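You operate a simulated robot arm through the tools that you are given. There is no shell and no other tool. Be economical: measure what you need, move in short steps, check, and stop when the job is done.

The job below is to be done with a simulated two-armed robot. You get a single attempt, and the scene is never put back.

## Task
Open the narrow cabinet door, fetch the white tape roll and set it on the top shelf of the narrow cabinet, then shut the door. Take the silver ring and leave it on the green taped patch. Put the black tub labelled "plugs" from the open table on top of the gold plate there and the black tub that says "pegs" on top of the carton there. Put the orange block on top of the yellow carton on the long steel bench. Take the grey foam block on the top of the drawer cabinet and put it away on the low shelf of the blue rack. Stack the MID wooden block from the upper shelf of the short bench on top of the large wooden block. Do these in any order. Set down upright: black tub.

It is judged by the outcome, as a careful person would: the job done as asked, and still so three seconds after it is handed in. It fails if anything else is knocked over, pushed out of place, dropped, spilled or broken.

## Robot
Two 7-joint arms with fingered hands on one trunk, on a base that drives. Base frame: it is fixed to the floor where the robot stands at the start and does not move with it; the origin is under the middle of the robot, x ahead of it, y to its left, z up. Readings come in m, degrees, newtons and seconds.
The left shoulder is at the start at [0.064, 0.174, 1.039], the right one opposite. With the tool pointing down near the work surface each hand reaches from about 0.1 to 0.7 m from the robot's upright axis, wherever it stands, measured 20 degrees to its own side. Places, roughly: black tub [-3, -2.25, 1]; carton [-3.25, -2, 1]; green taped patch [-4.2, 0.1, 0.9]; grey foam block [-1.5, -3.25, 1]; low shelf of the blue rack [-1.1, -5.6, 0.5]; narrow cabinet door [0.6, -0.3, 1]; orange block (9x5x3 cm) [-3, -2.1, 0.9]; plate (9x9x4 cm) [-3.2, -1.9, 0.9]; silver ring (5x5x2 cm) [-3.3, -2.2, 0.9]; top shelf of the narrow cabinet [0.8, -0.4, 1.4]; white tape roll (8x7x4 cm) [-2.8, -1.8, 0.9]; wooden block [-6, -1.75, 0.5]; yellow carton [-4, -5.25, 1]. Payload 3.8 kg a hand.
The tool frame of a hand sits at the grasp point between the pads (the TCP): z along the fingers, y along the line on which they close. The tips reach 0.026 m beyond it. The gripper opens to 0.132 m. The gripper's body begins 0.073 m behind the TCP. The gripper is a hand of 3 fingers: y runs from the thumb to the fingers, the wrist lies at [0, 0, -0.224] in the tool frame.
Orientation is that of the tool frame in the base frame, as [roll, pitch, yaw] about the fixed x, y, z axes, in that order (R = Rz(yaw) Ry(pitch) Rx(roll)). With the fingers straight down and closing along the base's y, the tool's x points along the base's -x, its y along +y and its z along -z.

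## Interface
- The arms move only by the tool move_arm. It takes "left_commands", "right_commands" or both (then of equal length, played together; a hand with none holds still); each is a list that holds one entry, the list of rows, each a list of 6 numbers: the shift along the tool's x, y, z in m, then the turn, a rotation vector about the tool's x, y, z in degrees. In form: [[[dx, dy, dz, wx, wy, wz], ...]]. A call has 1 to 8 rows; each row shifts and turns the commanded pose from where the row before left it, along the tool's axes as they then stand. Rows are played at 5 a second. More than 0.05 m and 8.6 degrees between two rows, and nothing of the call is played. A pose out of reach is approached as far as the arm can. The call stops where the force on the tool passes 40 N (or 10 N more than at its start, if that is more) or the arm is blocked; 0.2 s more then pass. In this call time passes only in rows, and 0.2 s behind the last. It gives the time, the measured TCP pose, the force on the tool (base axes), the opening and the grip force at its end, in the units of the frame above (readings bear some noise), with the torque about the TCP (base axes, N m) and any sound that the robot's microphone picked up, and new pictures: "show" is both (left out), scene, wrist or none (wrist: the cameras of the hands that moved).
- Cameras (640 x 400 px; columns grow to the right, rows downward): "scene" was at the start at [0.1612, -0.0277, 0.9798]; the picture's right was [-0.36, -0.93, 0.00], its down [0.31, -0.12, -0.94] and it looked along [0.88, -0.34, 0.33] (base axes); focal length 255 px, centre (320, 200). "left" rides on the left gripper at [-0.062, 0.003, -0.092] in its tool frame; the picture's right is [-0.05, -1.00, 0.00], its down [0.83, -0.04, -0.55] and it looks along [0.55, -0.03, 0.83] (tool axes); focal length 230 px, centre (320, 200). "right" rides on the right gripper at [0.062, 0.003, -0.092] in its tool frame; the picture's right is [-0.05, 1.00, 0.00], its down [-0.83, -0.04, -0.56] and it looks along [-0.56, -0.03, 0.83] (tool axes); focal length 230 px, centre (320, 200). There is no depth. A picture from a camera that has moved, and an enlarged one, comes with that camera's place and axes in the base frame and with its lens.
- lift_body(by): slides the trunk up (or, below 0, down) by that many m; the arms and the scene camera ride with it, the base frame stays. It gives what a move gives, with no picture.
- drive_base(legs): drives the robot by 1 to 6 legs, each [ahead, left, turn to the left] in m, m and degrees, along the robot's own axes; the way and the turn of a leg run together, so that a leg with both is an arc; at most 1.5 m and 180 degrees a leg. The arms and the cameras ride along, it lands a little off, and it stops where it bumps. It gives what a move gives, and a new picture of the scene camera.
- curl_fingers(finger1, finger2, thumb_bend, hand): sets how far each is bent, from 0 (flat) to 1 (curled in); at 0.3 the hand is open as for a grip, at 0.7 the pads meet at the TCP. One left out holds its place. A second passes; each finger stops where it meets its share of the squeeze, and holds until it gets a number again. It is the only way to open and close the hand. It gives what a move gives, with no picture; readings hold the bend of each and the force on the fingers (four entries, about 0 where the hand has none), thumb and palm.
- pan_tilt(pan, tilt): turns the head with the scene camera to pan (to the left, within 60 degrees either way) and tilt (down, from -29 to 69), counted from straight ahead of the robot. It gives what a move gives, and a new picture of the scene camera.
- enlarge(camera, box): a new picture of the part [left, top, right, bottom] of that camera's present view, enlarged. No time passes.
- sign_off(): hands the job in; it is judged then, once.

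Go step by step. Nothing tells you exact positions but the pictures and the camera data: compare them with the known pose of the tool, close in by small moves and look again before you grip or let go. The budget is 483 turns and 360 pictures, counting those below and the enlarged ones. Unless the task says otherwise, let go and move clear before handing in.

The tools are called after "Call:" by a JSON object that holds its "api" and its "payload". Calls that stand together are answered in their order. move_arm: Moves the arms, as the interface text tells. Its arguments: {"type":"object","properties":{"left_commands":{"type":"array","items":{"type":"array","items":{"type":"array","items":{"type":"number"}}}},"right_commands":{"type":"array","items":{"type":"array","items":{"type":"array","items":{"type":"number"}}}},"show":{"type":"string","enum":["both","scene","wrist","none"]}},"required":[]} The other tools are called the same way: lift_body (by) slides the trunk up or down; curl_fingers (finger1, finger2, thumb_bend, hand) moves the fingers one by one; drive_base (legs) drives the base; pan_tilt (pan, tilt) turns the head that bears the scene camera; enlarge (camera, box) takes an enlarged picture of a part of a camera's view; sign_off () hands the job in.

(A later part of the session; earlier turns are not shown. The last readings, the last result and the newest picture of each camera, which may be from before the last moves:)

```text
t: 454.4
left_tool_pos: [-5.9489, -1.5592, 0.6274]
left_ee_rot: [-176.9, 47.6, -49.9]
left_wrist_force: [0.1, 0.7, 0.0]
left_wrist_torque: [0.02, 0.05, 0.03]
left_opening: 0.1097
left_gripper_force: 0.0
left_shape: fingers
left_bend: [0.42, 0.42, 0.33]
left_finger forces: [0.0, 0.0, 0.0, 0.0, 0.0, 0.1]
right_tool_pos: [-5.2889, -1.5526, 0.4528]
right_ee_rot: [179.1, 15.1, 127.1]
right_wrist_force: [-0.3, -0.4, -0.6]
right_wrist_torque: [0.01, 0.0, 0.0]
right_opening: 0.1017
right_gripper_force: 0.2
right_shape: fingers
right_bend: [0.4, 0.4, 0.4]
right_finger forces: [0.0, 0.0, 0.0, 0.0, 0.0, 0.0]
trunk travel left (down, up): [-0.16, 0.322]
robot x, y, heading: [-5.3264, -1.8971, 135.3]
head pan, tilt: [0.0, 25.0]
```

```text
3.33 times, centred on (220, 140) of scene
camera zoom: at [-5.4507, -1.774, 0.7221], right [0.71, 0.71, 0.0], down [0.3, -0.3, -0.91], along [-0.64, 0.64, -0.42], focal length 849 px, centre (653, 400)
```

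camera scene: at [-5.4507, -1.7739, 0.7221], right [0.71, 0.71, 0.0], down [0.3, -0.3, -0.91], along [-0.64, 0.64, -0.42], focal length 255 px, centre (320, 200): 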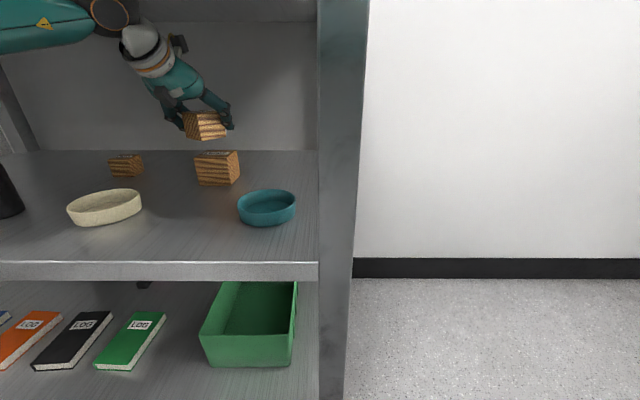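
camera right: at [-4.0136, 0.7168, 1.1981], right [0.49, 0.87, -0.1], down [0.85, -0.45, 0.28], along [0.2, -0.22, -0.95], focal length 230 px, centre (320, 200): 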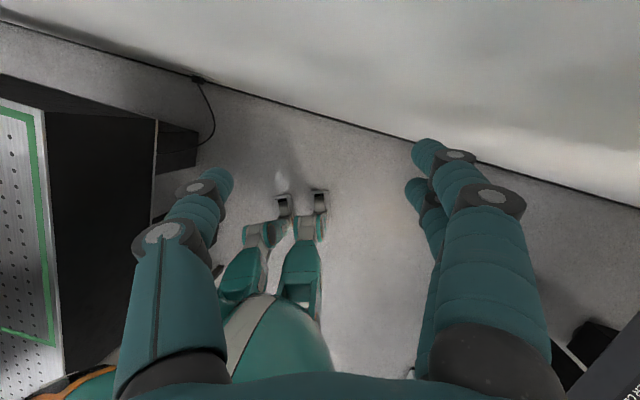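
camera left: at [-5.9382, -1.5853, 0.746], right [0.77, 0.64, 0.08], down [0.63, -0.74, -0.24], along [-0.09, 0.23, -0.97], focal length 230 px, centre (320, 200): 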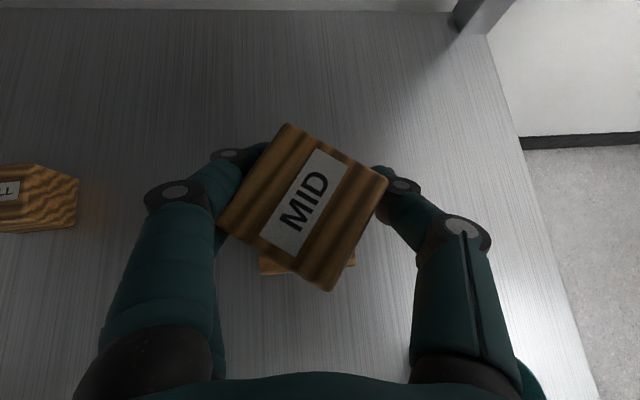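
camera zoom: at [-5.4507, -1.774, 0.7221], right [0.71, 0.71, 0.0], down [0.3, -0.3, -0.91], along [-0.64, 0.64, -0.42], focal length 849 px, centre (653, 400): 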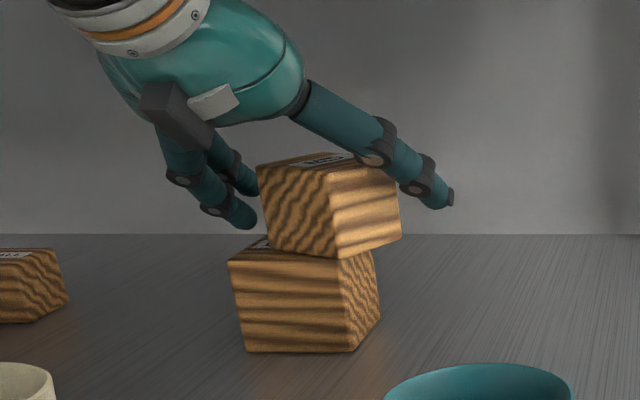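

MID overhangs by ~2 cm. I raise the hand 8 mm, regrip MID higher up, and re-centre it.

Call:
{"api": "move_arm", "payload": {"left_commands": [[[-0.0059, 0, -0.0054, 0, 0, 0]]], "show": "none"}}

Call:
{"api": "curl_fingers", "payload": {"hand": "left", "finger1": 0.7, "finger2": 0.7, "thumb_bend": 0.7}}

Call:
{"api": "enlarge", "payload": {"camera": "left", "box": [0, 0, 640, 400]}}

```text
t: 454.8
left_tool_pos: [-5.9474, -1.5591, 0.6361]
left_ee_rot: [-176.8, 47.4, -49.9]
left_wrist_force: [-0.2, -0.7, 0.1]
left_wrist_torque: [-0.01, -0.02, 0.01]
left_opening: 0.1097
left_gripper_force: 0.0
left_shape: fingers
left_bend: [0.42, 0.42, 0.33]
left_finger forces: [0.1, 0.0, 0.0, 0.0, 0.1, 0.0]
right_tool_pos: [-5.2876, -1.5528, 0.4529]
right_ee_rot: [179.1, 15.1, 127.2]
right_wrist_force: [-0.4, -0.1, 0.7]
right_wrist_torque: [0.01, 0.02, 0.01]
right_opening: 0.1013
right_gripper_force: 0.2
right_shape: fingers
right_bend: [0.4, 0.4, 0.4]
right_finger forces: [0.1, 0.1, 0.0, 0.0, 0.1, 0.0]
trunk travel left (down, up): [-0.16, 0.322]
robot x, y, heading: [-5.3232, -1.901, 135.1]
head pan, tilt: [0.0, 25.0]
```

```text
t: 455.8
left_tool_pos: [-5.9484, -1.5593, 0.6354]
left_ee_rot: [-176.8, 47.5, -49.9]
left_wrist_force: [-0.6, -0.1, 0.5]
left_wrist_torque: [0.0, -0.01, -0.02]
left_opening: 0.052
left_gripper_force: 17.9
left_shape: fingers
left_bend: [0.61, 0.6, 0.55]
left_finger forces: [8.4, 9.8, 0.1, 0.1, 18.2, 0.0]
right_tool_pos: [-5.287, -1.5524, 0.4528]
right_ee_rot: [179.1, 15.1, 127.1]
right_wrist_force: [0.2, 0.2, 1.2]
right_wrist_torque: [0.01, -0.03, -0.04]
right_opening: 0.1016
right_gripper_force: 0.1
right_shape: fingers
right_bend: [0.4, 0.4, 0.4]
right_finger forces: [0.0, 0.0, 0.1, 0.0, 0.1, 0.0]
trunk travel left (down, up): [-0.16, 0.322]
robot x, y, heading: [-5.3225, -1.8985, 135.3]
head pan, tilt: [0.0, 25.0]
```

```text
1.00 times, centred on (320, 200) of left (not enlarged: the box is as wide or as high as the picture)
camera zoom: at [-5.9363, -1.5857, 0.744], right [0.77, 0.64, 0.08], down [0.64, -0.74, -0.24], along [-0.09, 0.23, -0.97], focal length 230 px, centre (320, 200)
```

zoom: 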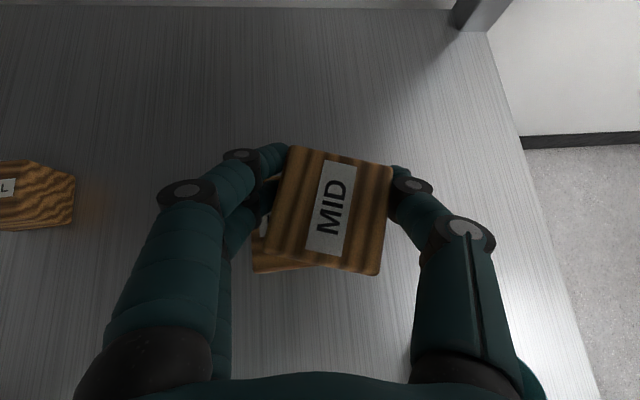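

Better aligned. Lift 8 mm, shift left 1.5 cm, lower again.

Call:
{"api": "move_arm", "payload": {"left_commands": [[[-0.0059, 0, -0.0054, 0, 0, 0], [0, 0.0155, 0, 0, 0, 0], [0.0037, 0, 0.0034, 0, 0, 0]]], "show": "wrist"}}

Call:
{"api": "enlarge", "payload": {"camera": "scene", "box": [140, 80, 300, 200]}}

```text
t: 456.6
left_tool_pos: [-5.962, -1.5694, 0.6375]
left_ee_rot: [-176.8, 47.5, -49.8]
left_wrist_force: [0.1, -0.8, -1.8]
left_wrist_torque: [-0.03, -0.02, 0.04]
left_opening: 0.0517
left_gripper_force: 18.1
left_shape: fingers
left_bend: [0.61, 0.6, 0.55]
left_finger forces: [8.3, 9.8, 0.0, 0.1, 18.2, 0.0]
right_tool_pos: [-5.2889, -1.5532, 0.4536]
right_ee_rot: [179.2, 15.2, 127.1]
right_wrist_force: [-0.5, -1.3, -1.0]
right_wrist_torque: [-0.03, -0.04, -0.01]
right_opening: 0.1017
right_gripper_force: 0.0
right_shape: fingers
right_bend: [0.4, 0.4, 0.4]
right_finger forces: [0.1, 0.1, 0.1, 0.0, 0.0, 0.0]
trunk travel left (down, up): [-0.16, 0.322]
robot x, y, heading: [-5.3228, -1.9006, 134.8]
head pan, tilt: [0.0, 25.0]
camera left: at [-5.9495, -1.5951, 0.7462], right [0.77, 0.64, 0.08], down [0.63, -0.74, -0.24], along [-0.09, 0.23, -0.97], focal length 230 px, centre (320, 200)
```

left: 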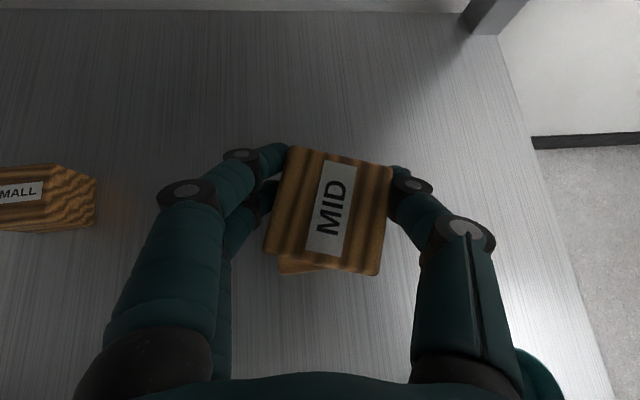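

```text
3.33 times, centred on (220, 140) of scene
camera zoom: at [-5.4508, -1.7739, 0.7221], right [0.71, 0.71, 0.0], down [0.3, -0.3, -0.91], along [-0.64, 0.64, -0.42], focal length 849 px, centre (653, 400)
```

zoom: 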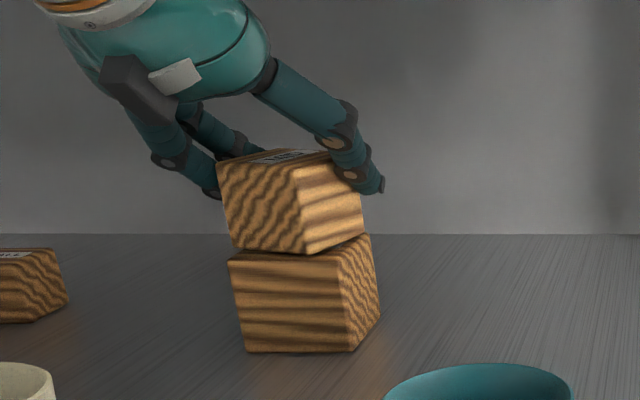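

Well centred now. Lower the last millimetres and release only a little first.

Call:
{"api": "move_arm", "payload": {"left_commands": [[[0.0018, 0, 0.0017, 0, 0, 0]]], "show": "none"}}

Call:
{"api": "curl_fingers", "payload": {"hand": "left", "finger1": 0.55, "finger2": 0.55, "thumb_bend": 0.48}}

Call:
{"api": "enlarge", "payload": {"camera": "scene", "box": [140, 80, 300, 200]}}

```text
t: 456.9
left_tool_pos: [-5.9614, -1.5691, 0.6354]
left_ee_rot: [-176.9, 47.5, -49.9]
left_wrist_force: [0.1, -0.1, -0.6]
left_wrist_torque: [-0.03, 0.0, 0.01]
left_opening: 0.0518
left_gripper_force: 17.8
left_shape: fingers
left_bend: [0.61, 0.6, 0.55]
left_finger forces: [8.3, 9.9, 0.0, 0.0, 18.0, 0.1]
right_tool_pos: [-5.288, -1.5533, 0.4531]
right_ee_rot: [179.1, 15.2, 127.1]
right_wrist_force: [1.3, -0.1, -0.1]
right_wrist_torque: [0.02, 0.02, 0.06]
right_opening: 0.1013
right_gripper_force: 0.1
right_shape: fingers
right_bend: [0.4, 0.4, 0.4]
right_finger forces: [0.1, 0.0, 0.1, 0.1, 0.0, 0.1]
trunk travel left (down, up): [-0.16, 0.322]
robot x, y, heading: [-5.3251, -1.8973, 135.0]
head pan, tilt: [0.0, 25.0]
```

```text
t: 457.9
left_tool_pos: [-5.9609, -1.5698, 0.6354]
left_ee_rot: [-176.7, 47.5, -49.9]
left_wrist_force: [-0.1, 0.0, 0.5]
left_wrist_torque: [0.02, 0.06, 0.04]
left_opening: 0.0622
left_gripper_force: 0.1
left_shape: fingers
left_bend: [0.55, 0.55, 0.48]
left_finger forces: [0.0, 0.2, 0.0, 0.0, 0.0, 0.0]
right_tool_pos: [-5.2876, -1.5539, 0.4536]
right_ee_rot: [179.1, 15.1, 127.0]
right_wrist_force: [-0.2, -0.4, 0.2]
right_wrist_torque: [0.01, -0.02, 0.0]
right_opening: 0.1014
right_gripper_force: 0.0
right_shape: fingers
right_bend: [0.4, 0.4, 0.4]
right_finger forces: [0.0, 0.0, 0.1, 0.0, 0.1, 0.0]
trunk travel left (down, up): [-0.16, 0.322]
robot x, y, heading: [-5.3273, -1.9044, 134.9]
head pan, tilt: [0.0, 25.0]
```

```text
3.33 times, centred on (220, 140) of scene
camera zoom: at [-5.4507, -1.774, 0.7221], right [0.71, 0.71, 0.0], down [0.3, -0.3, -0.91], along [-0.64, 0.64, -0.42], focal length 849 px, centre (653, 400)
```

zoom: 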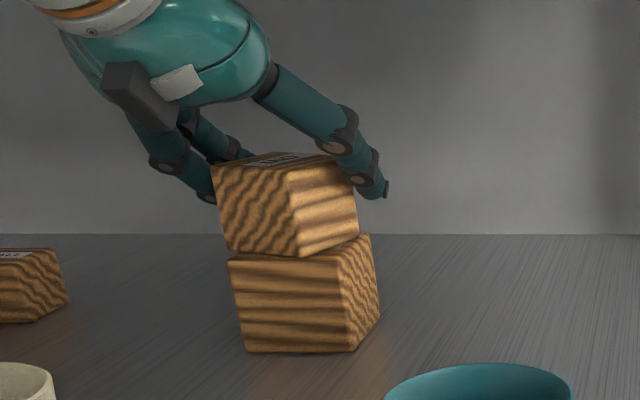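

Stable. Open a bit more and rise clear.

Call:
{"api": "curl_fingers", "payload": {"hand": "left", "finger1": 0.47, "finger2": 0.47, "thumb_bend": 0.42}}

Call:
{"api": "move_arm", "payload": {"left_commands": [[[-0.0147, 0, -0.0135, 0, 0, 0], [-0.0221, 0, -0.0203, 0, 0, 0]]], "show": "both"}}

```text
t: 458.9
left_tool_pos: [-5.9613, -1.5699, 0.6353]
left_ee_rot: [-176.8, 47.6, -49.9]
left_wrist_force: [0.8, 1.0, -0.7]
left_wrist_torque: [0.03, 0.02, -0.01]
left_opening: 0.0858
left_gripper_force: 0.0
left_shape: fingers
left_bend: [0.47, 0.47, 0.42]
left_finger forces: [0.0, 0.0, 0.0, 0.0, 0.0, 0.0]
right_tool_pos: [-5.288, -1.5533, 0.453]
right_ee_rot: [179.0, 15.2, 127.1]
right_wrist_force: [-0.2, 0.7, -0.9]
right_wrist_torque: [-0.01, -0.03, -0.02]
right_opening: 0.1016
right_gripper_force: 0.0
right_shape: fingers
right_bend: [0.4, 0.4, 0.4]
right_finger forces: [0.1, 0.1, 0.0, 0.0, 0.1, 0.0]
trunk travel left (down, up): [-0.16, 0.322]
robot x, y, heading: [-5.324, -1.9001, 134.9]
head pan, tilt: [0.0, 25.0]
```

```text
t: 459.6
left_tool_pos: [-5.9605, -1.5736, 0.6692]
left_ee_rot: [-177.1, 46.1, -50.5]
left_wrist_force: [-0.2, -0.2, -0.4]
left_wrist_torque: [-0.01, 0.0, -0.01]
left_opening: 0.0859
left_gripper_force: 0.1
left_shape: fingers
left_bend: [0.47, 0.47, 0.42]
left_finger forces: [0.0, 0.0, 0.1, 0.0, 0.0, 0.0]
right_tool_pos: [-5.2884, -1.5538, 0.4517]
right_ee_rot: [179.0, 15.2, 127.1]
right_wrist_force: [0.7, -0.2, -0.4]
right_wrist_torque: [-0.01, 0.02, 0.0]
right_opening: 0.1018
right_gripper_force: 0.2
right_shape: fingers
right_bend: [0.4, 0.4, 0.4]
right_finger forces: [0.1, 0.0, 0.1, 0.0, 0.0, 0.1]
trunk travel left (down, up): [-0.16, 0.322]
robot x, y, heading: [-5.3221, -1.8998, 135.3]
head pan, tilt: [0.0, 25.0]
camera scene: at [-5.4517, -1.7747, 0.7208], right [0.71, 0.71, 0.0], down [0.3, -0.3, -0.91], along [-0.64, 0.64, -0.42], focal length 255 px, centre (320, 200)
camera left: at [-5.9502, -1.5969, 0.7779], right [0.77, 0.63, 0.07], down [0.63, -0.74, -0.21], along [-0.08, 0.21, -0.97], focal length 230 px, centre (320, 200)
```

scene: 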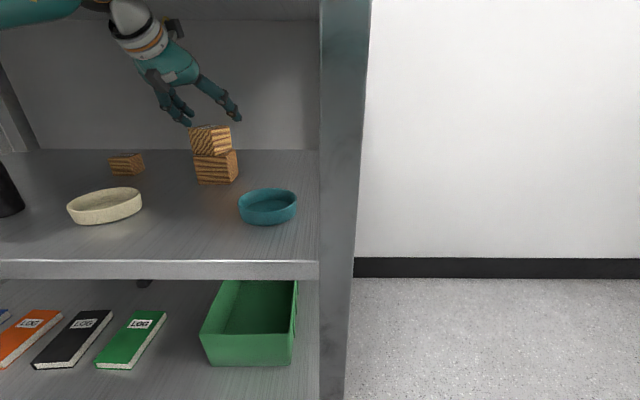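
left: 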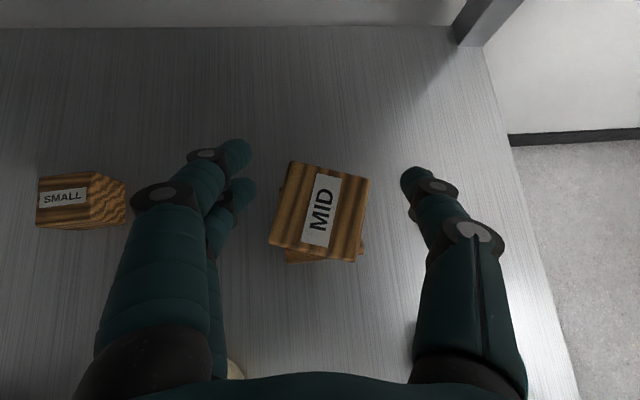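

The stack is neat. I withdraw straight back.

Call:
{"api": "drive_base", "payload": {"legs": [[-0.4, 0, 0]]}}

Call:
{"api": "lift_body", "payload": {"by": 0.32}}

```text
t: 462.0
left_tool_pos: [-5.6825, -1.8501, 0.6844]
left_ee_rot: [-176.8, 47.5, -50.0]
left_wrist_force: [0.2, 0.4, -0.2]
left_wrist_torque: [-0.01, 0.0, 0.04]
left_opening: 0.0861
left_gripper_force: 0.0
left_shape: fingers
left_bend: [0.47, 0.47, 0.42]
left_finger forces: [0.1, 0.1, 0.0, 0.1, 0.0, 0.0]
right_tool_pos: [-5.0069, -1.8331, 0.4537]
right_ee_rot: [179.1, 15.1, 127.0]
right_wrist_force: [-0.1, 0.2, -0.1]
right_wrist_torque: [-0.03, 0.02, -0.02]
right_opening: 0.1015
right_gripper_force: 0.1
right_shape: fingers
right_bend: [0.4, 0.4, 0.4]
right_finger forces: [0.1, 0.0, 0.0, 0.0, 0.0, 0.0]
trunk travel left (down, up): [-0.16, 0.322]
robot x, y, heading: [-5.0451, -2.1775, 134.7]
head pan, tilt: [0.0, 25.0]
camera scene: at [-5.17, -2.0541, 0.7221], right [0.71, 0.71, 0.0], down [0.3, -0.3, -0.91], along [-0.64, 0.64, -0.42], focal length 255 px, centre (320, 200)
```

scene: 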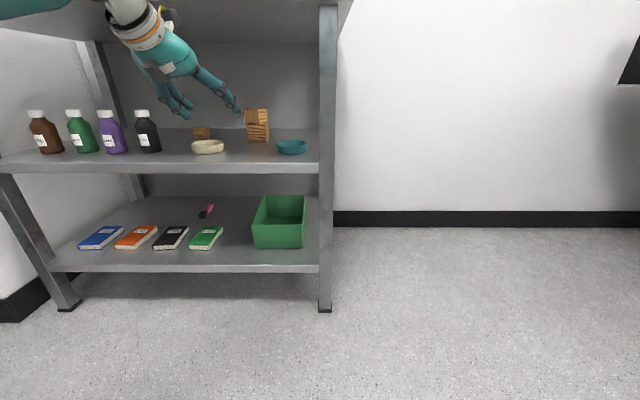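

```text
t: 465.2
left_tool_pos: [-5.6836, -1.8506, 1.0054]
left_ee_rot: [-176.8, 47.5, -49.9]
left_wrist_force: [-0.3, -0.4, -0.5]
left_wrist_torque: [-0.02, 0.02, 0.0]
left_opening: 0.086
left_gripper_force: 0.1
left_shape: fingers
left_bend: [0.47, 0.47, 0.42]
left_finger forces: [0.0, 0.0, 0.1, 0.0, 0.0, 0.1]
right_tool_pos: [-5.007, -1.8338, 0.7717]
right_ee_rot: [179.1, 15.2, 126.9]
right_wrist_force: [-0.5, -0.5, -0.5]
right_wrist_torque: [0.01, -0.02, -0.01]
right_opening: 0.1017
right_gripper_force: 0.0
right_shape: fingers
right_bend: [0.4, 0.4, 0.4]
right_finger forces: [0.0, 0.0, 0.0, 0.0, 0.0, 0.1]
trunk travel left (down, up): [-0.48, 0.002]
robot x, y, heading: [-5.0429, -2.1799, 135.0]
head pan, tilt: [0.0, 25.0]
```

Wood done. I restore both hands to pointing down, then head for the grey foam on the drawer cabinet.

Call:
{"api": "move_arm", "payload": {"left_commands": [[[0.01, 0, 0, 0, 8, 0], [0.01, 0, 0, 0, 8, 0], [0.01, 0, 0, 0, 8, 0], [0.01, 0, 0, 0, 8, 0], [0.01, 0, 0, 0, 8, 0], [0.01, 0, -0.02, 0, 7.5, 0], [0, 0, -0.03, 0, 0, 0]]], "right_commands": [[[-0.0117, 0, -0.0434, 0, 2.2, 0], [-0.01, 0, -0.0434, 0, 2.2, 0], [-0.008, 0, -0.0434, 0, 2.2, 0], [-0.006, 0, -0.0434, 0, 2.2, 0], [-0.004, 0, -0.0434, 0, 2.2, 0], [-0.002, 0, -0.0434, 0, 2.2, 0], [0, 0, -0.0434, 0, 2, 0]]], "show": "none"}}

Call:
{"api": "drive_base", "payload": {"legs": [[-0.2, 0.35, 0], [0, 0, -180], [1.4, 0, 0], [1.0, 0, 0]]}}

```text
t: 466.8
left_tool_pos: [-5.6502, -1.8944, 1.0299]
left_ee_rot: [-177.9, 0.1, -52.4]
left_wrist_force: [0.2, -1.0, -1.0]
left_wrist_torque: [0.0, 0.03, 0.02]
left_opening: 0.0862
left_gripper_force: 0.1
left_shape: fingers
left_bend: [0.47, 0.47, 0.42]
left_finger forces: [0.0, 0.0, 0.1, 0.1, 0.1, 0.1]
right_tool_pos: [-4.9942, -1.7832, 0.9804]
right_ee_rot: [179.2, 0.4, 127.3]
right_wrist_force: [0.2, -0.4, -0.4]
right_wrist_torque: [-0.01, 0.02, 0.03]
right_opening: 0.1017
right_gripper_force: 0.1
right_shape: fingers
right_bend: [0.4, 0.4, 0.4]
right_finger forces: [0.1, 0.0, 0.0, 0.0, 0.0, 0.0]
right hand out of reach, approached as far as the arm can: row 3, 4, 5, 6, 7
trunk travel left (down, up): [-0.48, 0.002]
robot x, y, heading: [-5.0471, -2.1843, 135.2]
head pan, tilt: [0.0, 25.0]
```

```text
t: 489.3
left_tool_pos: [-2.7919, -4.5427, 1.0279]
left_ee_rot: [-177.8, 0.1, 128.8]
left_wrist_force: [-0.8, 0.1, 0.3]
left_wrist_torque: [-0.01, -0.01, 0.0]
left_opening: 0.086
left_gripper_force: 0.1
left_shape: fingers
left_bend: [0.47, 0.47, 0.42]
left_finger forces: [0.0, 0.1, 0.1, 0.1, 0.0, 0.1]
right_tool_pos: [-3.4446, -4.6684, 0.9791]
right_ee_rot: [179.2, 0.4, -51.6]
right_wrist_force: [-0.3, -0.2, -0.7]
right_wrist_torque: [0.01, -0.01, 0.0]
right_opening: 0.1017
right_gripper_force: 0.0
right_shape: fingers
right_bend: [0.4, 0.4, 0.4]
right_finger forces: [0.1, 0.1, 0.1, 0.0, 0.1, 0.0]
trunk travel left (down, up): [-0.48, 0.002]
robot x, y, heading: [-3.4069, -4.2709, -44.1]
head pan, tilt: [0.0, 25.0]
camera scene: at [-3.262, -4.4083, 1.0766], right [-0.69, -0.72, 0.0], down [-0.3, 0.29, -0.91], along [0.65, -0.63, -0.42], focal length 255 px, centre (320, 200)
```

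scene: 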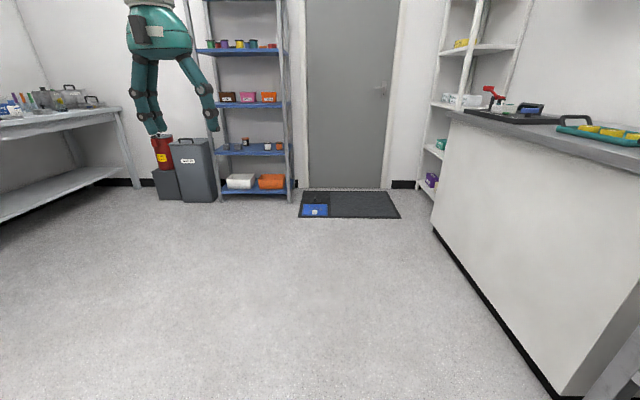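

The blue rack's low shelf is the one at z≈0.5. First the foam: I strafe left toward the drawer cabinet.

Call:
{"api": "drive_base", "payload": {"legs": [[-0.15, 0, -1], [0, 1.4, 0], [0, 0.45, 0]]}}

```text
t: 506.7
left_tool_pos: [-1.6013, -3.1719, 1.0285]
left_ee_rot: [-177.8, 0.1, 126.7]
left_wrist_force: [-0.2, 0.0, 0.0]
left_wrist_torque: [0.0, -0.01, -0.05]
left_opening: 0.0859
left_gripper_force: 0.0
left_shape: fingers
left_bend: [0.47, 0.47, 0.42]
left_finger forces: [0.0, 0.0, 0.0, 0.0, 0.1, 0.1]
right_tool_pos: [-2.2587, -3.2741, 0.979]
right_ee_rot: [179.2, 0.5, -53.6]
right_wrist_force: [0.3, 0.2, 0.0]
right_wrist_torque: [0.01, 0.01, 0.02]
right_opening: 0.1017
right_gripper_force: 0.0
right_shape: fingers
right_bend: [0.4, 0.4, 0.4]
right_finger forces: [0.1, 0.0, 0.0, 0.0, 0.1, 0.0]
trunk travel left (down, up): [-0.48, 0.002]
robot x, y, heading: [-2.2065, -2.8754, -45.8]
head pan, tilt: [0.0, 25.0]
camera scene: at [-2.0674, -3.0208, 1.0766], right [-0.72, -0.7, 0.0], down [-0.29, 0.3, -0.91], along [0.63, -0.65, -0.42], focal length 255 px, centre (320, 200)
```

scene: 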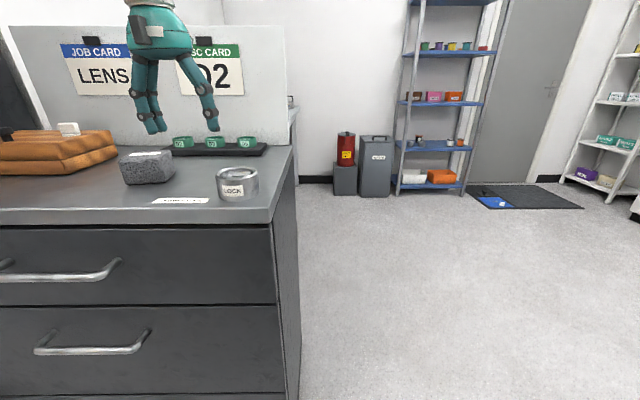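

The grey foam block is on the cabinet top, left of the can. I retract the left hand and approach.

Call:
{"api": "move_arm", "payload": {"left_commands": [[[0.045, 0, -0.01, 0, 0, 0], [0.045, 0, -0.01, 0, 0, 0], [0.045, 0, -0.01, 0, 0, 0], [0.045, 0, -0.01, 0, 0, 0]]], "show": "none"}}

Call:
{"api": "drive_base", "payload": {"legs": [[0.27, 0, 0.5]]}}

Call:
{"api": "enlarge", "payload": {"camera": "left", "box": [0, 0, 640, 400]}}

```text
t: 507.7
left_tool_pos: [-1.7085, -3.0251, 1.0697]
left_ee_rot: [-177.7, 0.1, 127.1]
left_wrist_force: [0.6, -0.2, 0.4]
left_wrist_torque: [-0.01, 0.0, 0.02]
left_opening: 0.0858
left_gripper_force: 0.1
left_shape: fingers
left_bend: [0.47, 0.47, 0.42]
left_finger forces: [0.0, 0.0, 0.1, 0.0, 0.0, 0.0]
right_tool_pos: [-2.2593, -3.2727, 0.9795]
right_ee_rot: [179.2, 0.5, -53.5]
right_wrist_force: [-0.9, 0.5, -0.5]
right_wrist_torque: [0.02, 0.01, 0.0]
right_opening: 0.1016
right_gripper_force: 0.1
right_shape: fingers
right_bend: [0.4, 0.4, 0.4]
right_finger forces: [0.0, 0.0, 0.0, 0.1, 0.0, 0.0]
trunk travel left (down, up): [-0.48, 0.002]
robot x, y, heading: [-2.2022, -2.8751, -45.5]
head pan, tilt: [0.0, 25.0]
```

```text
t: 509.6
left_tool_pos: [-1.5196, -3.2097, 1.0703]
left_ee_rot: [-177.8, 0.2, 127.6]
left_wrist_force: [-0.6, -0.3, 0.5]
left_wrist_torque: [0.0, 0.03, -0.02]
left_opening: 0.0859
left_gripper_force: 0.1
left_shape: fingers
left_bend: [0.47, 0.47, 0.42]
left_finger forces: [0.0, 0.1, 0.0, 0.0, 0.0, 0.0]
right_tool_pos: [-2.0657, -3.4635, 0.9785]
right_ee_rot: [179.2, 0.5, -52.8]
right_wrist_force: [-0.4, 0.0, -0.2]
right_wrist_torque: [-0.01, 0.02, 0.03]
right_opening: 0.1017
right_gripper_force: 0.0
right_shape: fingers
right_bend: [0.4, 0.4, 0.4]
right_finger forces: [0.0, 0.1, 0.0, 0.1, 0.1, 0.0]
trunk travel left (down, up): [-0.48, 0.002]
robot x, y, heading: [-2.0216, -3.0689, -45.0]
head pan, tilt: [0.0, 25.0]
camera scene: at [-1.879, -3.2081, 1.0766], right [-0.71, -0.71, 0.0], down [-0.3, 0.3, -0.91], along [0.64, -0.64, -0.42], focal length 255 px, centre (320, 200)
```

scene: 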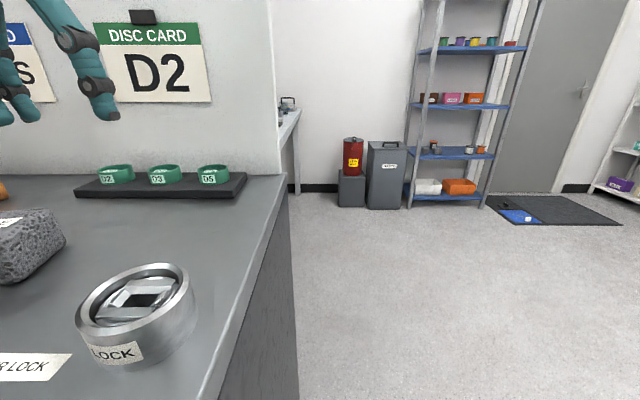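

```text
1.00 times, centred on (320, 200) of left (not enlarged: the box is as wide or as high as the picture)
camera zoom: at [-1.4746, -3.2541, 1.1631], right [-0.76, -0.65, 0.04], down [-0.53, 0.64, 0.56], along [-0.39, 0.4, -0.83], focal length 230 px, centre (320, 200)
```

zoom: 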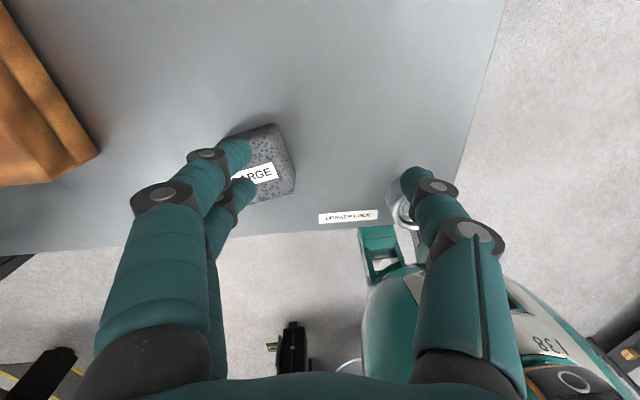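

Foam centre ≈(-1.496,-3.142). I open, align above it and look.

Call:
{"api": "curl_fingers", "payload": {"hand": "left", "finger1": 0.3, "finger2": 0.3, "thumb_bend": 0.3}}

Call:
{"api": "move_arm", "payload": {"left_commands": [[[0.0195, 0.03, 0, 0, 0, -6], [0.0195, 0.03, 0, 0, 0, -6], [0, 0, 0.04, 0, 0, 0]]], "show": "wrist"}}

```text
t: 510.6
left_tool_pos: [-1.5193, -3.2095, 1.0695]
left_ee_rot: [-177.7, 0.0, 127.6]
left_wrist_force: [0.7, -0.4, -0.5]
left_wrist_torque: [-0.04, 0.0, 0.01]
left_opening: 0.1341
left_gripper_force: 0.0
left_shape: fingers
left_bend: [0.3, 0.3, 0.3]
left_finger forces: [0.0, 0.0, 0.0, 0.0, 0.1, 0.1]
right_tool_pos: [-2.0666, -3.4638, 0.9795]
right_ee_rot: [179.2, 0.5, -52.8]
right_wrist_force: [-0.3, -0.1, 0.0]
right_wrist_torque: [0.02, 0.0, 0.02]
right_opening: 0.1015
right_gripper_force: 0.0
right_shape: fingers
right_bend: [0.4, 0.4, 0.4]
right_finger forces: [0.0, 0.0, 0.0, 0.0, 0.0, 0.1]
trunk travel left (down, up): [-0.48, 0.002]
robot x, y, heading: [-2.015, -3.0657, -44.9]
head pan, tilt: [0.0, 25.0]
```

```text
t: 511.4
left_tool_pos: [-1.4993, -3.1435, 1.0248]
left_ee_rot: [-177.9, -0.4, 139.7]
left_wrist_force: [-0.4, 0.0, 0.4]
left_wrist_torque: [0.02, 0.0, 0.03]
left_opening: 0.1341
left_gripper_force: 0.1
left_shape: fingers
left_bend: [0.3, 0.3, 0.3]
left_finger forces: [0.1, 0.0, 0.0, 0.0, 0.0, 0.1]
right_tool_pos: [-2.0657, -3.4641, 0.9776]
right_ee_rot: [179.2, 0.6, -52.9]
right_wrist_force: [-0.3, -0.6, -0.2]
right_wrist_torque: [0.01, -0.01, 0.01]
right_opening: 0.1016
right_gripper_force: 0.1
right_shape: fingers
right_bend: [0.4, 0.4, 0.4]
right_finger forces: [0.1, 0.0, 0.0, 0.1, 0.1, 0.0]
trunk travel left (down, up): [-0.48, 0.002]
robot x, y, heading: [-2.0154, -3.0671, -45.0]
head pan, tilt: [0.0, 25.0]
camera left: at [-1.4465, -3.1785, 1.1181], right [-0.61, -0.8, 0.04], down [-0.65, 0.52, 0.56], along [-0.47, 0.32, -0.83], focal length 230 px, centre (320, 200)
```

left: 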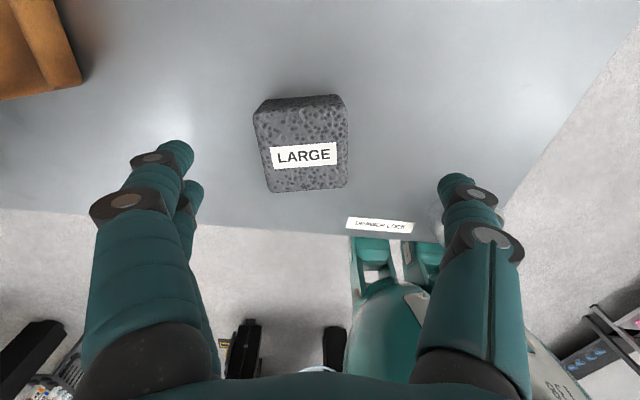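

Centre by 1 cm and lower around it.

Call:
{"api": "move_arm", "payload": {"left_commands": [[[0.004, 0.0106, 0.03, 0, 0, 0], [0, 0, 0.03, 0, 0, 0], [0, 0, 0.015, 0, 0, 0]]], "show": "wrist"}}

```text
t: 512.1
left_tool_pos: [-1.4984, -3.1319, 0.9521]
left_ee_rot: [-177.9, -0.3, 139.6]
left_wrist_force: [0.1, 0.3, 0.0]
left_wrist_torque: [0.01, 0.0, 0.0]
left_opening: 0.1341
left_gripper_force: 0.0
left_shape: fingers
left_bend: [0.3, 0.3, 0.3]
left_finger forces: [0.0, 0.0, 0.0, 0.0, 0.0, 0.0]
right_tool_pos: [-2.0672, -3.4633, 0.9781]
right_ee_rot: [179.2, 0.5, -52.9]
right_wrist_force: [-1.0, -0.9, 0.4]
right_wrist_torque: [-0.01, -0.03, -0.03]
right_opening: 0.1014
right_gripper_force: 0.1
right_shape: fingers
right_bend: [0.4, 0.4, 0.4]
right_finger forces: [0.0, 0.0, 0.0, 0.0, 0.1, 0.0]
trunk travel left (down, up): [-0.48, 0.002]
robot x, y, heading: [-2.022, -3.0683, -45.1]
head pan, tilt: [0.0, 25.0]
camera left: at [-1.4452, -3.168, 1.0449], right [-0.61, -0.79, 0.04], down [-0.64, 0.52, 0.56], along [-0.46, 0.32, -0.83], focal length 230 px, centre (320, 200)
```

left: 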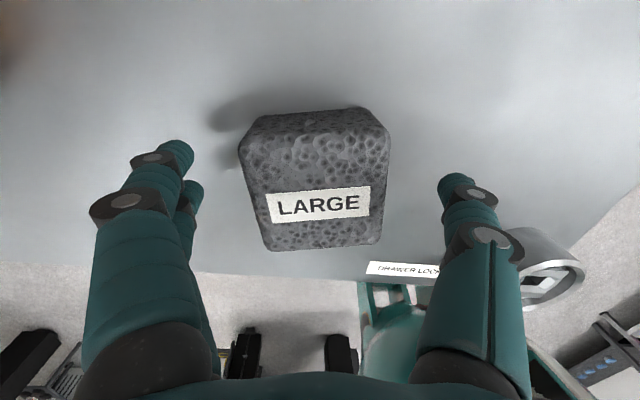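

Call:
{"api": "move_arm", "payload": {"left_commands": [[[0.0, 0, 0.008, 0, 0, 0]]], "show": "none"}}

Call:
{"api": "curl_fingers", "payload": {"hand": "left", "finger1": 0.6, "finger2": 0.6, "thumb_bend": 0.6}}

Call:
{"api": "move_arm", "payload": {"left_commands": [[[0.0, 0, -0.03, 0, 0, 0], [0, 0, -0.04, 0, 0, 0], [0, 0, -0.04, 0, 0, 0], [0, 0, -0.04, 0, 0, 0]]], "show": "wrist"}}

```text
t: 512.5
left_tool_pos: [-1.4982, -3.1324, 0.9445]
left_ee_rot: [-177.8, -0.5, 139.6]
left_wrist_force: [0.2, -0.6, 0.4]
left_wrist_torque: [0.02, 0.0, 0.02]
left_opening: 0.1341
left_gripper_force: 0.2
left_shape: fingers
left_bend: [0.3, 0.3, 0.3]
left_finger forces: [0.1, 0.1, 0.1, 0.1, 0.1, 0.0]
right_tool_pos: [-2.0669, -3.4639, 0.9795]
right_ee_rot: [179.2, 0.5, -52.8]
right_wrist_force: [-0.3, 0.1, 0.0]
right_wrist_torque: [0.01, -0.01, 0.01]
right_opening: 0.1018
right_gripper_force: 0.1
right_shape: fingers
right_bend: [0.4, 0.4, 0.4]
right_finger forces: [0.1, 0.0, 0.0, 0.0, 0.0, 0.1]
trunk travel left (down, up): [-0.48, 0.002]
robot x, y, heading: [-2.0189, -3.065, -45.0]
head pan, tilt: [0.0, 25.0]
```

```text
t: 513.5
left_tool_pos: [-1.4988, -3.1327, 0.9449]
left_ee_rot: [-177.9, -0.6, 139.5]
left_wrist_force: [0.5, 0.2, 0.7]
left_wrist_torque: [0.02, -0.02, -0.01]
left_opening: 0.0691
left_gripper_force: 14.2
left_shape: fingers
left_bend: [0.5, 0.51, 0.54]
left_finger forces: [7.6, 6.7, 0.0, 0.0, 14.3, 0.1]
right_tool_pos: [-2.0668, -3.4625, 0.9788]
right_ee_rot: [179.2, 0.5, -52.8]
right_wrist_force: [-1.0, 0.0, 0.2]
right_wrist_torque: [0.0, 0.03, 0.02]
right_opening: 0.1015
right_gripper_force: 0.0
right_shape: fingers
right_bend: [0.4, 0.4, 0.4]
right_finger forces: [0.0, 0.1, 0.1, 0.0, 0.0, 0.1]
trunk travel left (down, up): [-0.48, 0.002]
robot x, y, heading: [-2.0195, -3.0657, -44.8]
head pan, tilt: [0.0, 25.0]
```

```text
t: 514.5
left_tool_pos: [-1.4949, -3.1291, 1.096]
left_ee_rot: [-177.9, -0.4, 139.6]
left_wrist_force: [0.0, -0.4, 0.1]
left_wrist_torque: [-0.01, 0.01, -0.02]
left_opening: 0.0693
left_gripper_force: 14.8
left_shape: fingers
left_bend: [0.5, 0.51, 0.54]
left_finger forces: [7.6, 6.7, 0.0, 0.0, 14.2, 0.0]
right_tool_pos: [-2.0674, -3.4628, 0.9784]
right_ee_rot: [179.2, 0.5, -52.8]
right_wrist_force: [0.8, 0.6, -0.2]
right_wrist_torque: [-0.02, -0.02, 0.0]
right_opening: 0.1013
right_gripper_force: 0.1
right_shape: fingers
right_bend: [0.4, 0.4, 0.4]
right_finger forces: [0.0, 0.0, 0.0, 0.1, 0.1, 0.1]
trunk travel left (down, up): [-0.48, 0.002]
robot x, y, heading: [-2.0178, -3.0663, -45.1]
head pan, tilt: [0.0, 25.0]
camera left: at [-1.4415, -3.1641, 1.1894], right [-0.61, -0.79, 0.04], down [-0.64, 0.52, 0.56], along [-0.47, 0.32, -0.83], focal length 230 px, centre (320, 200)
```

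left: 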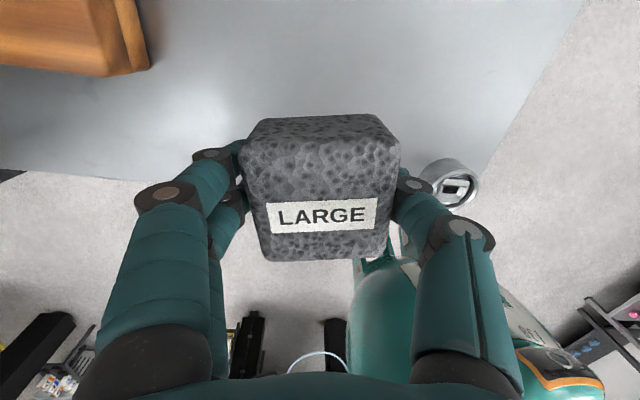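

Foam held. I retract, back off, and drive to the blue rack.

Call:
{"api": "move_arm", "payload": {"left_commands": [[[0.045, 0, 0, 0, 0, 0], [0.045, 0, 0, 0, 0, 0], [0.045, 0, 0, 0, 0, 0]]], "show": "none"}}

Call:
{"api": "drive_base", "payload": {"legs": [[-0.3, 0, 0], [0, -1.25, 0], [1.4, 0, 0]]}}

```text
t: 515.4
left_tool_pos: [-1.5994, -3.0408, 1.0953]
left_ee_rot: [-177.9, -0.3, 139.6]
left_wrist_force: [-0.6, 0.4, 0.1]
left_wrist_torque: [-0.03, -0.02, -0.03]
left_opening: 0.0692
left_gripper_force: 14.3
left_shape: fingers
left_bend: [0.5, 0.51, 0.54]
left_finger forces: [7.5, 6.7, 0.0, 0.1, 14.1, 0.0]
right_tool_pos: [-2.0676, -3.4623, 0.9791]
right_ee_rot: [179.3, 0.5, -52.9]
right_wrist_force: [-0.3, 0.5, -0.1]
right_wrist_torque: [-0.01, -0.01, 0.01]
right_opening: 0.1014
right_gripper_force: 0.0
right_shape: fingers
right_bend: [0.4, 0.4, 0.4]
right_finger forces: [0.1, 0.1, 0.0, 0.0, 0.1, 0.0]
trunk travel left (down, up): [-0.48, 0.002]
robot x, y, heading: [-2.0196, -3.0626, -45.5]
head pan, tilt: [0.0, 25.0]
```

```text
t: 534.7
left_tool_pos: [-1.692, -4.7297, 1.0945]
left_ee_rot: [-177.9, -0.4, 138.6]
left_wrist_force: [0.5, 0.4, -0.2]
left_wrist_torque: [0.01, -0.03, 0.01]
left_opening: 0.0692
left_gripper_force: 14.2
left_shape: fingers
left_bend: [0.5, 0.51, 0.54]
left_finger forces: [7.6, 6.7, 0.0, 0.1, 14.1, 0.1]
right_tool_pos: [-2.1696, -5.1423, 0.9781]
right_ee_rot: [179.3, 0.5, -53.8]
right_wrist_force: [-0.2, -0.2, 0.4]
right_wrist_torque: [0.01, 0.01, 0.02]
right_opening: 0.1014
right_gripper_force: 0.1
right_shape: fingers
right_bend: [0.4, 0.4, 0.4]
right_finger forces: [0.0, 0.0, 0.0, 0.0, 0.0, 0.0]
trunk travel left (down, up): [-0.48, 0.002]
robot x, y, heading: [-2.1145, -4.7429, -46.1]
head pan, tilt: [0.0, 25.0]
camera scene: at [-1.9768, -4.8905, 1.0766], right [-0.72, -0.69, 0.0], down [-0.29, 0.3, -0.91], along [0.63, -0.65, -0.42], focal length 255 px, centre (320, 200)
```

scene: 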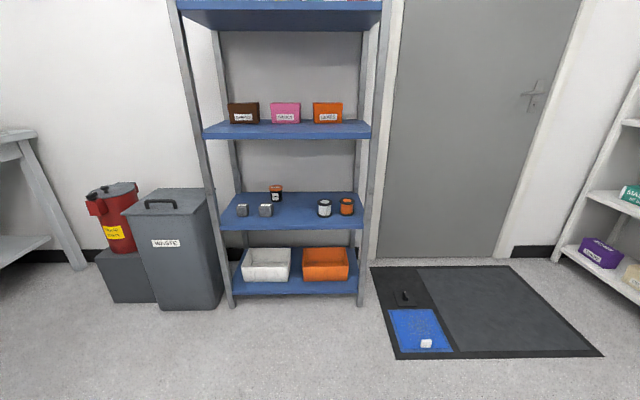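

The rack's low shelf (z≈0.475) has free space between small grey cubes and jars at ≈(-1.13,-5.58). I drive closer and lower the trunk.

Call:
{"api": "drive_base", "payload": {"legs": [[0.4, 0, 1]]}}

Call:
{"api": "lift_body", "payload": {"by": -0.45}}

Call:
{"api": "move_arm", "payload": {"left_commands": [[[0, -0.045, 0, 0, 0, 0], [0, -0.045, 0, 0, 0, 0], [0, -0.045, 0, 0, 0, 0], [0, -0.045, 0, 0, 0, 0], [-0.02, 0, 0.02, 0, 0, 0], [-0.04, 0, 0.01, 0, 0, 0], [-0.04, 0, 0.01, 0, 0, 0]]], "show": "scene"}}

```text
t: 537.2
left_tool_pos: [-1.4144, -5.0023, 1.0946]
left_ee_rot: [-178.0, -0.3, 140.0]
left_wrist_force: [-0.8, -0.8, 0.3]
left_wrist_torque: [-0.01, 0.03, -0.02]
left_opening: 0.069
left_gripper_force: 14.2
left_shape: fingers
left_bend: [0.5, 0.51, 0.54]
left_finger forces: [7.5, 6.7, 0.1, 0.0, 14.1, 0.0]
right_tool_pos: [-1.8824, -5.4267, 0.9792]
right_ee_rot: [179.2, 0.5, -52.5]
right_wrist_force: [-0.4, 0.5, -0.6]
right_wrist_torque: [0.02, -0.02, 0.03]
right_opening: 0.1015
right_gripper_force: 0.0
right_shape: fingers
right_bend: [0.4, 0.4, 0.4]
right_finger forces: [0.0, 0.1, 0.0, 0.0, 0.0, 0.0]
trunk travel left (down, up): [-0.48, 0.002]
robot x, y, heading: [-1.8377, -5.0268, -44.8]
head pan, tilt: [0.0, 25.0]
camera scene: at [-1.6953, -5.1697, 1.0766], right [-0.7, -0.71, 0.0], down [-0.3, 0.3, -0.91], along [0.64, -0.64, -0.42], focal length 255 px, centre (320, 200)
```

scene: 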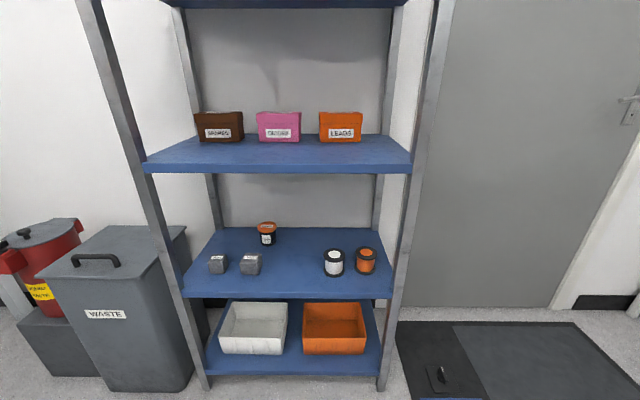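

```text
refused: -0.45 is not a number from -0.4 to 0.4
```

```text
t: 538.8
left_tool_pos: [-1.4542, -5.2038, 1.0619]
left_ee_rot: [-177.9, -0.4, 139.9]
left_wrist_force: [-0.6, 0.3, -0.5]
left_wrist_torque: [-0.01, 0.02, 0.01]
left_opening: 0.0694
left_gripper_force: 14.3
left_shape: fingers
left_bend: [0.5, 0.51, 0.54]
left_finger forces: [7.4, 6.7, 0.0, 0.0, 14.0, 0.0]
right_tool_pos: [-1.8812, -5.4263, 0.9781]
right_ee_rot: [179.2, 0.6, -52.5]
right_wrist_force: [1.7, 0.8, -0.3]
right_wrist_torque: [-0.03, 0.01, -0.01]
right_opening: 0.1016
right_gripper_force: 0.1
right_shape: fingers
right_bend: [0.4, 0.4, 0.4]
right_finger forces: [0.0, 0.1, 0.0, 0.0, 0.0, 0.0]
trunk travel left (down, up): [-0.48, 0.002]
robot x, y, heading: [-1.8385, -5.0306, -44.9]
head pan, tilt: [0.0, 25.0]
camera scene: at [-1.695, -5.1699, 1.0764], right [-0.7, -0.71, 0.0], down [-0.3, 0.3, -0.91], along [0.64, -0.64, -0.42], focal length 255 px, centre (320, 200)
```

scene: 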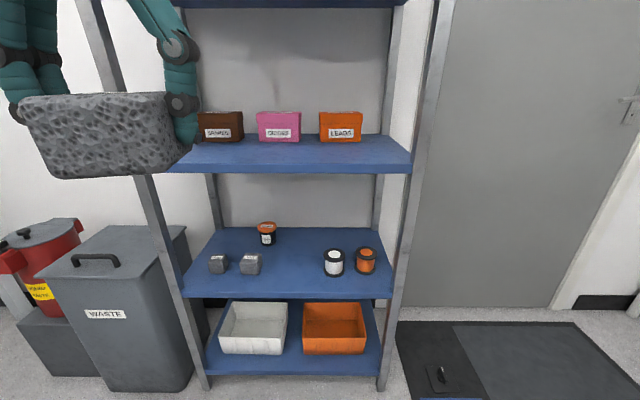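

Lower the trunk 0.4 m and bring the hand to z≈0.59.

Call:
{"api": "lift_body", "payload": {"by": -0.4}}

Call:
{"api": "move_arm", "payload": {"left_commands": [[[0, -0.035, 0.035, 0, 0, 0], [0, 0, 0.04, 0, 0, 0]]], "show": "none"}}

```text
t: 542.6
left_tool_pos: [-1.4556, -5.2041, 0.6616]
left_ee_rot: [-178.0, -0.3, 139.9]
left_wrist_force: [1.2, -0.6, 0.3]
left_wrist_torque: [-0.02, 0.0, 0.0]
left_opening: 0.0691
left_gripper_force: 13.1
left_shape: fingers
left_bend: [0.5, 0.51, 0.54]
left_finger forces: [7.4, 6.6, 0.0, 0.0, 13.8, 0.1]
right_tool_pos: [-1.9193, -5.3891, 0.4532]
right_ee_rot: [173.1, 38.4, -54.6]
right_wrist_force: [-0.2, -0.1, 0.1]
right_wrist_torque: [0.03, 0.02, -0.01]
right_opening: 0.1018
right_gripper_force: 0.1
right_shape: fingers
right_bend: [0.4, 0.4, 0.4]
right_finger forces: [0.0, 0.0, 0.1, 0.0, 0.0, 0.0]
trunk travel left (down, up): [-0.08, 0.402]
robot x, y, heading: [-1.8376, -5.0268, -45.0]
head pan, tilt: [0.0, 25.0]
```

```text
t: 543.2
left_tool_pos: [-1.4799, -5.2326, 0.5836]
left_ee_rot: [-177.9, -0.4, 140.0]
left_wrist_force: [0.3, 0.0, 0.1]
left_wrist_torque: [-0.01, 0.04, 0.0]
left_opening: 0.069
left_gripper_force: 14.0
left_shape: fingers
left_bend: [0.5, 0.51, 0.54]
left_finger forces: [7.3, 6.6, 0.0, 0.0, 13.8, 0.0]
right_tool_pos: [-1.9189, -5.3879, 0.4532]
right_ee_rot: [173.2, 38.4, -54.5]
right_wrist_force: [-0.1, -0.5, 0.4]
right_wrist_torque: [0.01, 0.02, 0.01]
right_opening: 0.1016
right_gripper_force: 0.2
right_shape: fingers
right_bend: [0.4, 0.4, 0.4]
right_finger forces: [0.0, 0.1, 0.1, 0.0, 0.0, 0.0]
trunk travel left (down, up): [-0.08, 0.402]
robot x, y, heading: [-1.8392, -5.0313, -44.7]
head pan, tilt: [0.0, 25.0]
```

Lined up. Drive ahead into the shelf gap.

Call:
{"api": "drive_base", "payload": {"legs": [[0.4, 0, 0]]}}

Call:
{"api": "enlarge", "payload": {"camera": "left", "box": [0, 0, 640, 400]}}

```text
t: 545.4
left_tool_pos: [-1.2622, -5.4406, 0.5805]
left_ee_rot: [-179.0, -1.8, 142.1]
left_wrist_force: [-0.2, -0.3, -0.1]
left_wrist_torque: [-0.02, 0.0, -0.04]
left_opening: 0.0688
left_gripper_force: 13.5
left_shape: fingers
left_bend: [0.5, 0.51, 0.54]
left_finger forces: [7.2, 6.6, 0.0, 0.0, 13.9, 0.1]
right_tool_pos: [-1.6938, -5.6158, 0.4539]
right_ee_rot: [173.9, 37.7, -52.6]
right_wrist_force: [0.5, 0.4, 0.2]
right_wrist_torque: [-0.02, -0.01, -0.04]
right_opening: 0.1016
right_gripper_force: 0.1
right_shape: fingers
right_bend: [0.4, 0.4, 0.4]
right_finger forces: [0.0, 0.0, 0.0, 0.1, 0.0, 0.0]
trunk travel left (down, up): [-0.08, 0.402]
robot x, y, heading: [-1.6162, -5.2517, -43.0]
head pan, tilt: [0.0, 25.0]
stopped in leg 1: the robot was blocked; the commanded pose is now the measured one
camera scene: at [-1.4904, -5.3791, 0.638], right [-0.68, -0.73, -0.01], down [-0.29, 0.29, -0.91], along [0.67, -0.62, -0.41], focal length 255 px, centre (320, 200)
```

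scene: 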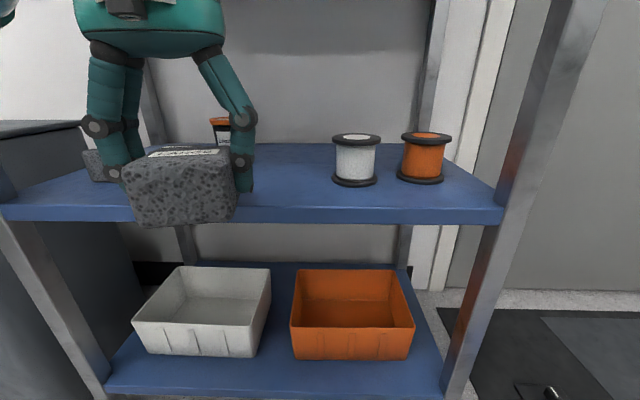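

```text
1.00 times, centred on (320, 200) of left (not enlarged: the box is as wide or as high as the picture)
camera zoom: at [-1.2073, -5.4763, 0.6717], right [-0.57, -0.82, 0.02], down [-0.66, 0.47, 0.58], along [-0.48, 0.32, -0.81], focal length 230 px, centre (320, 200)
```

zoom: 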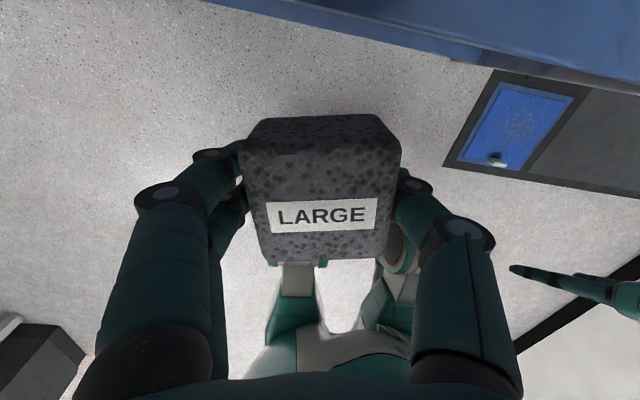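

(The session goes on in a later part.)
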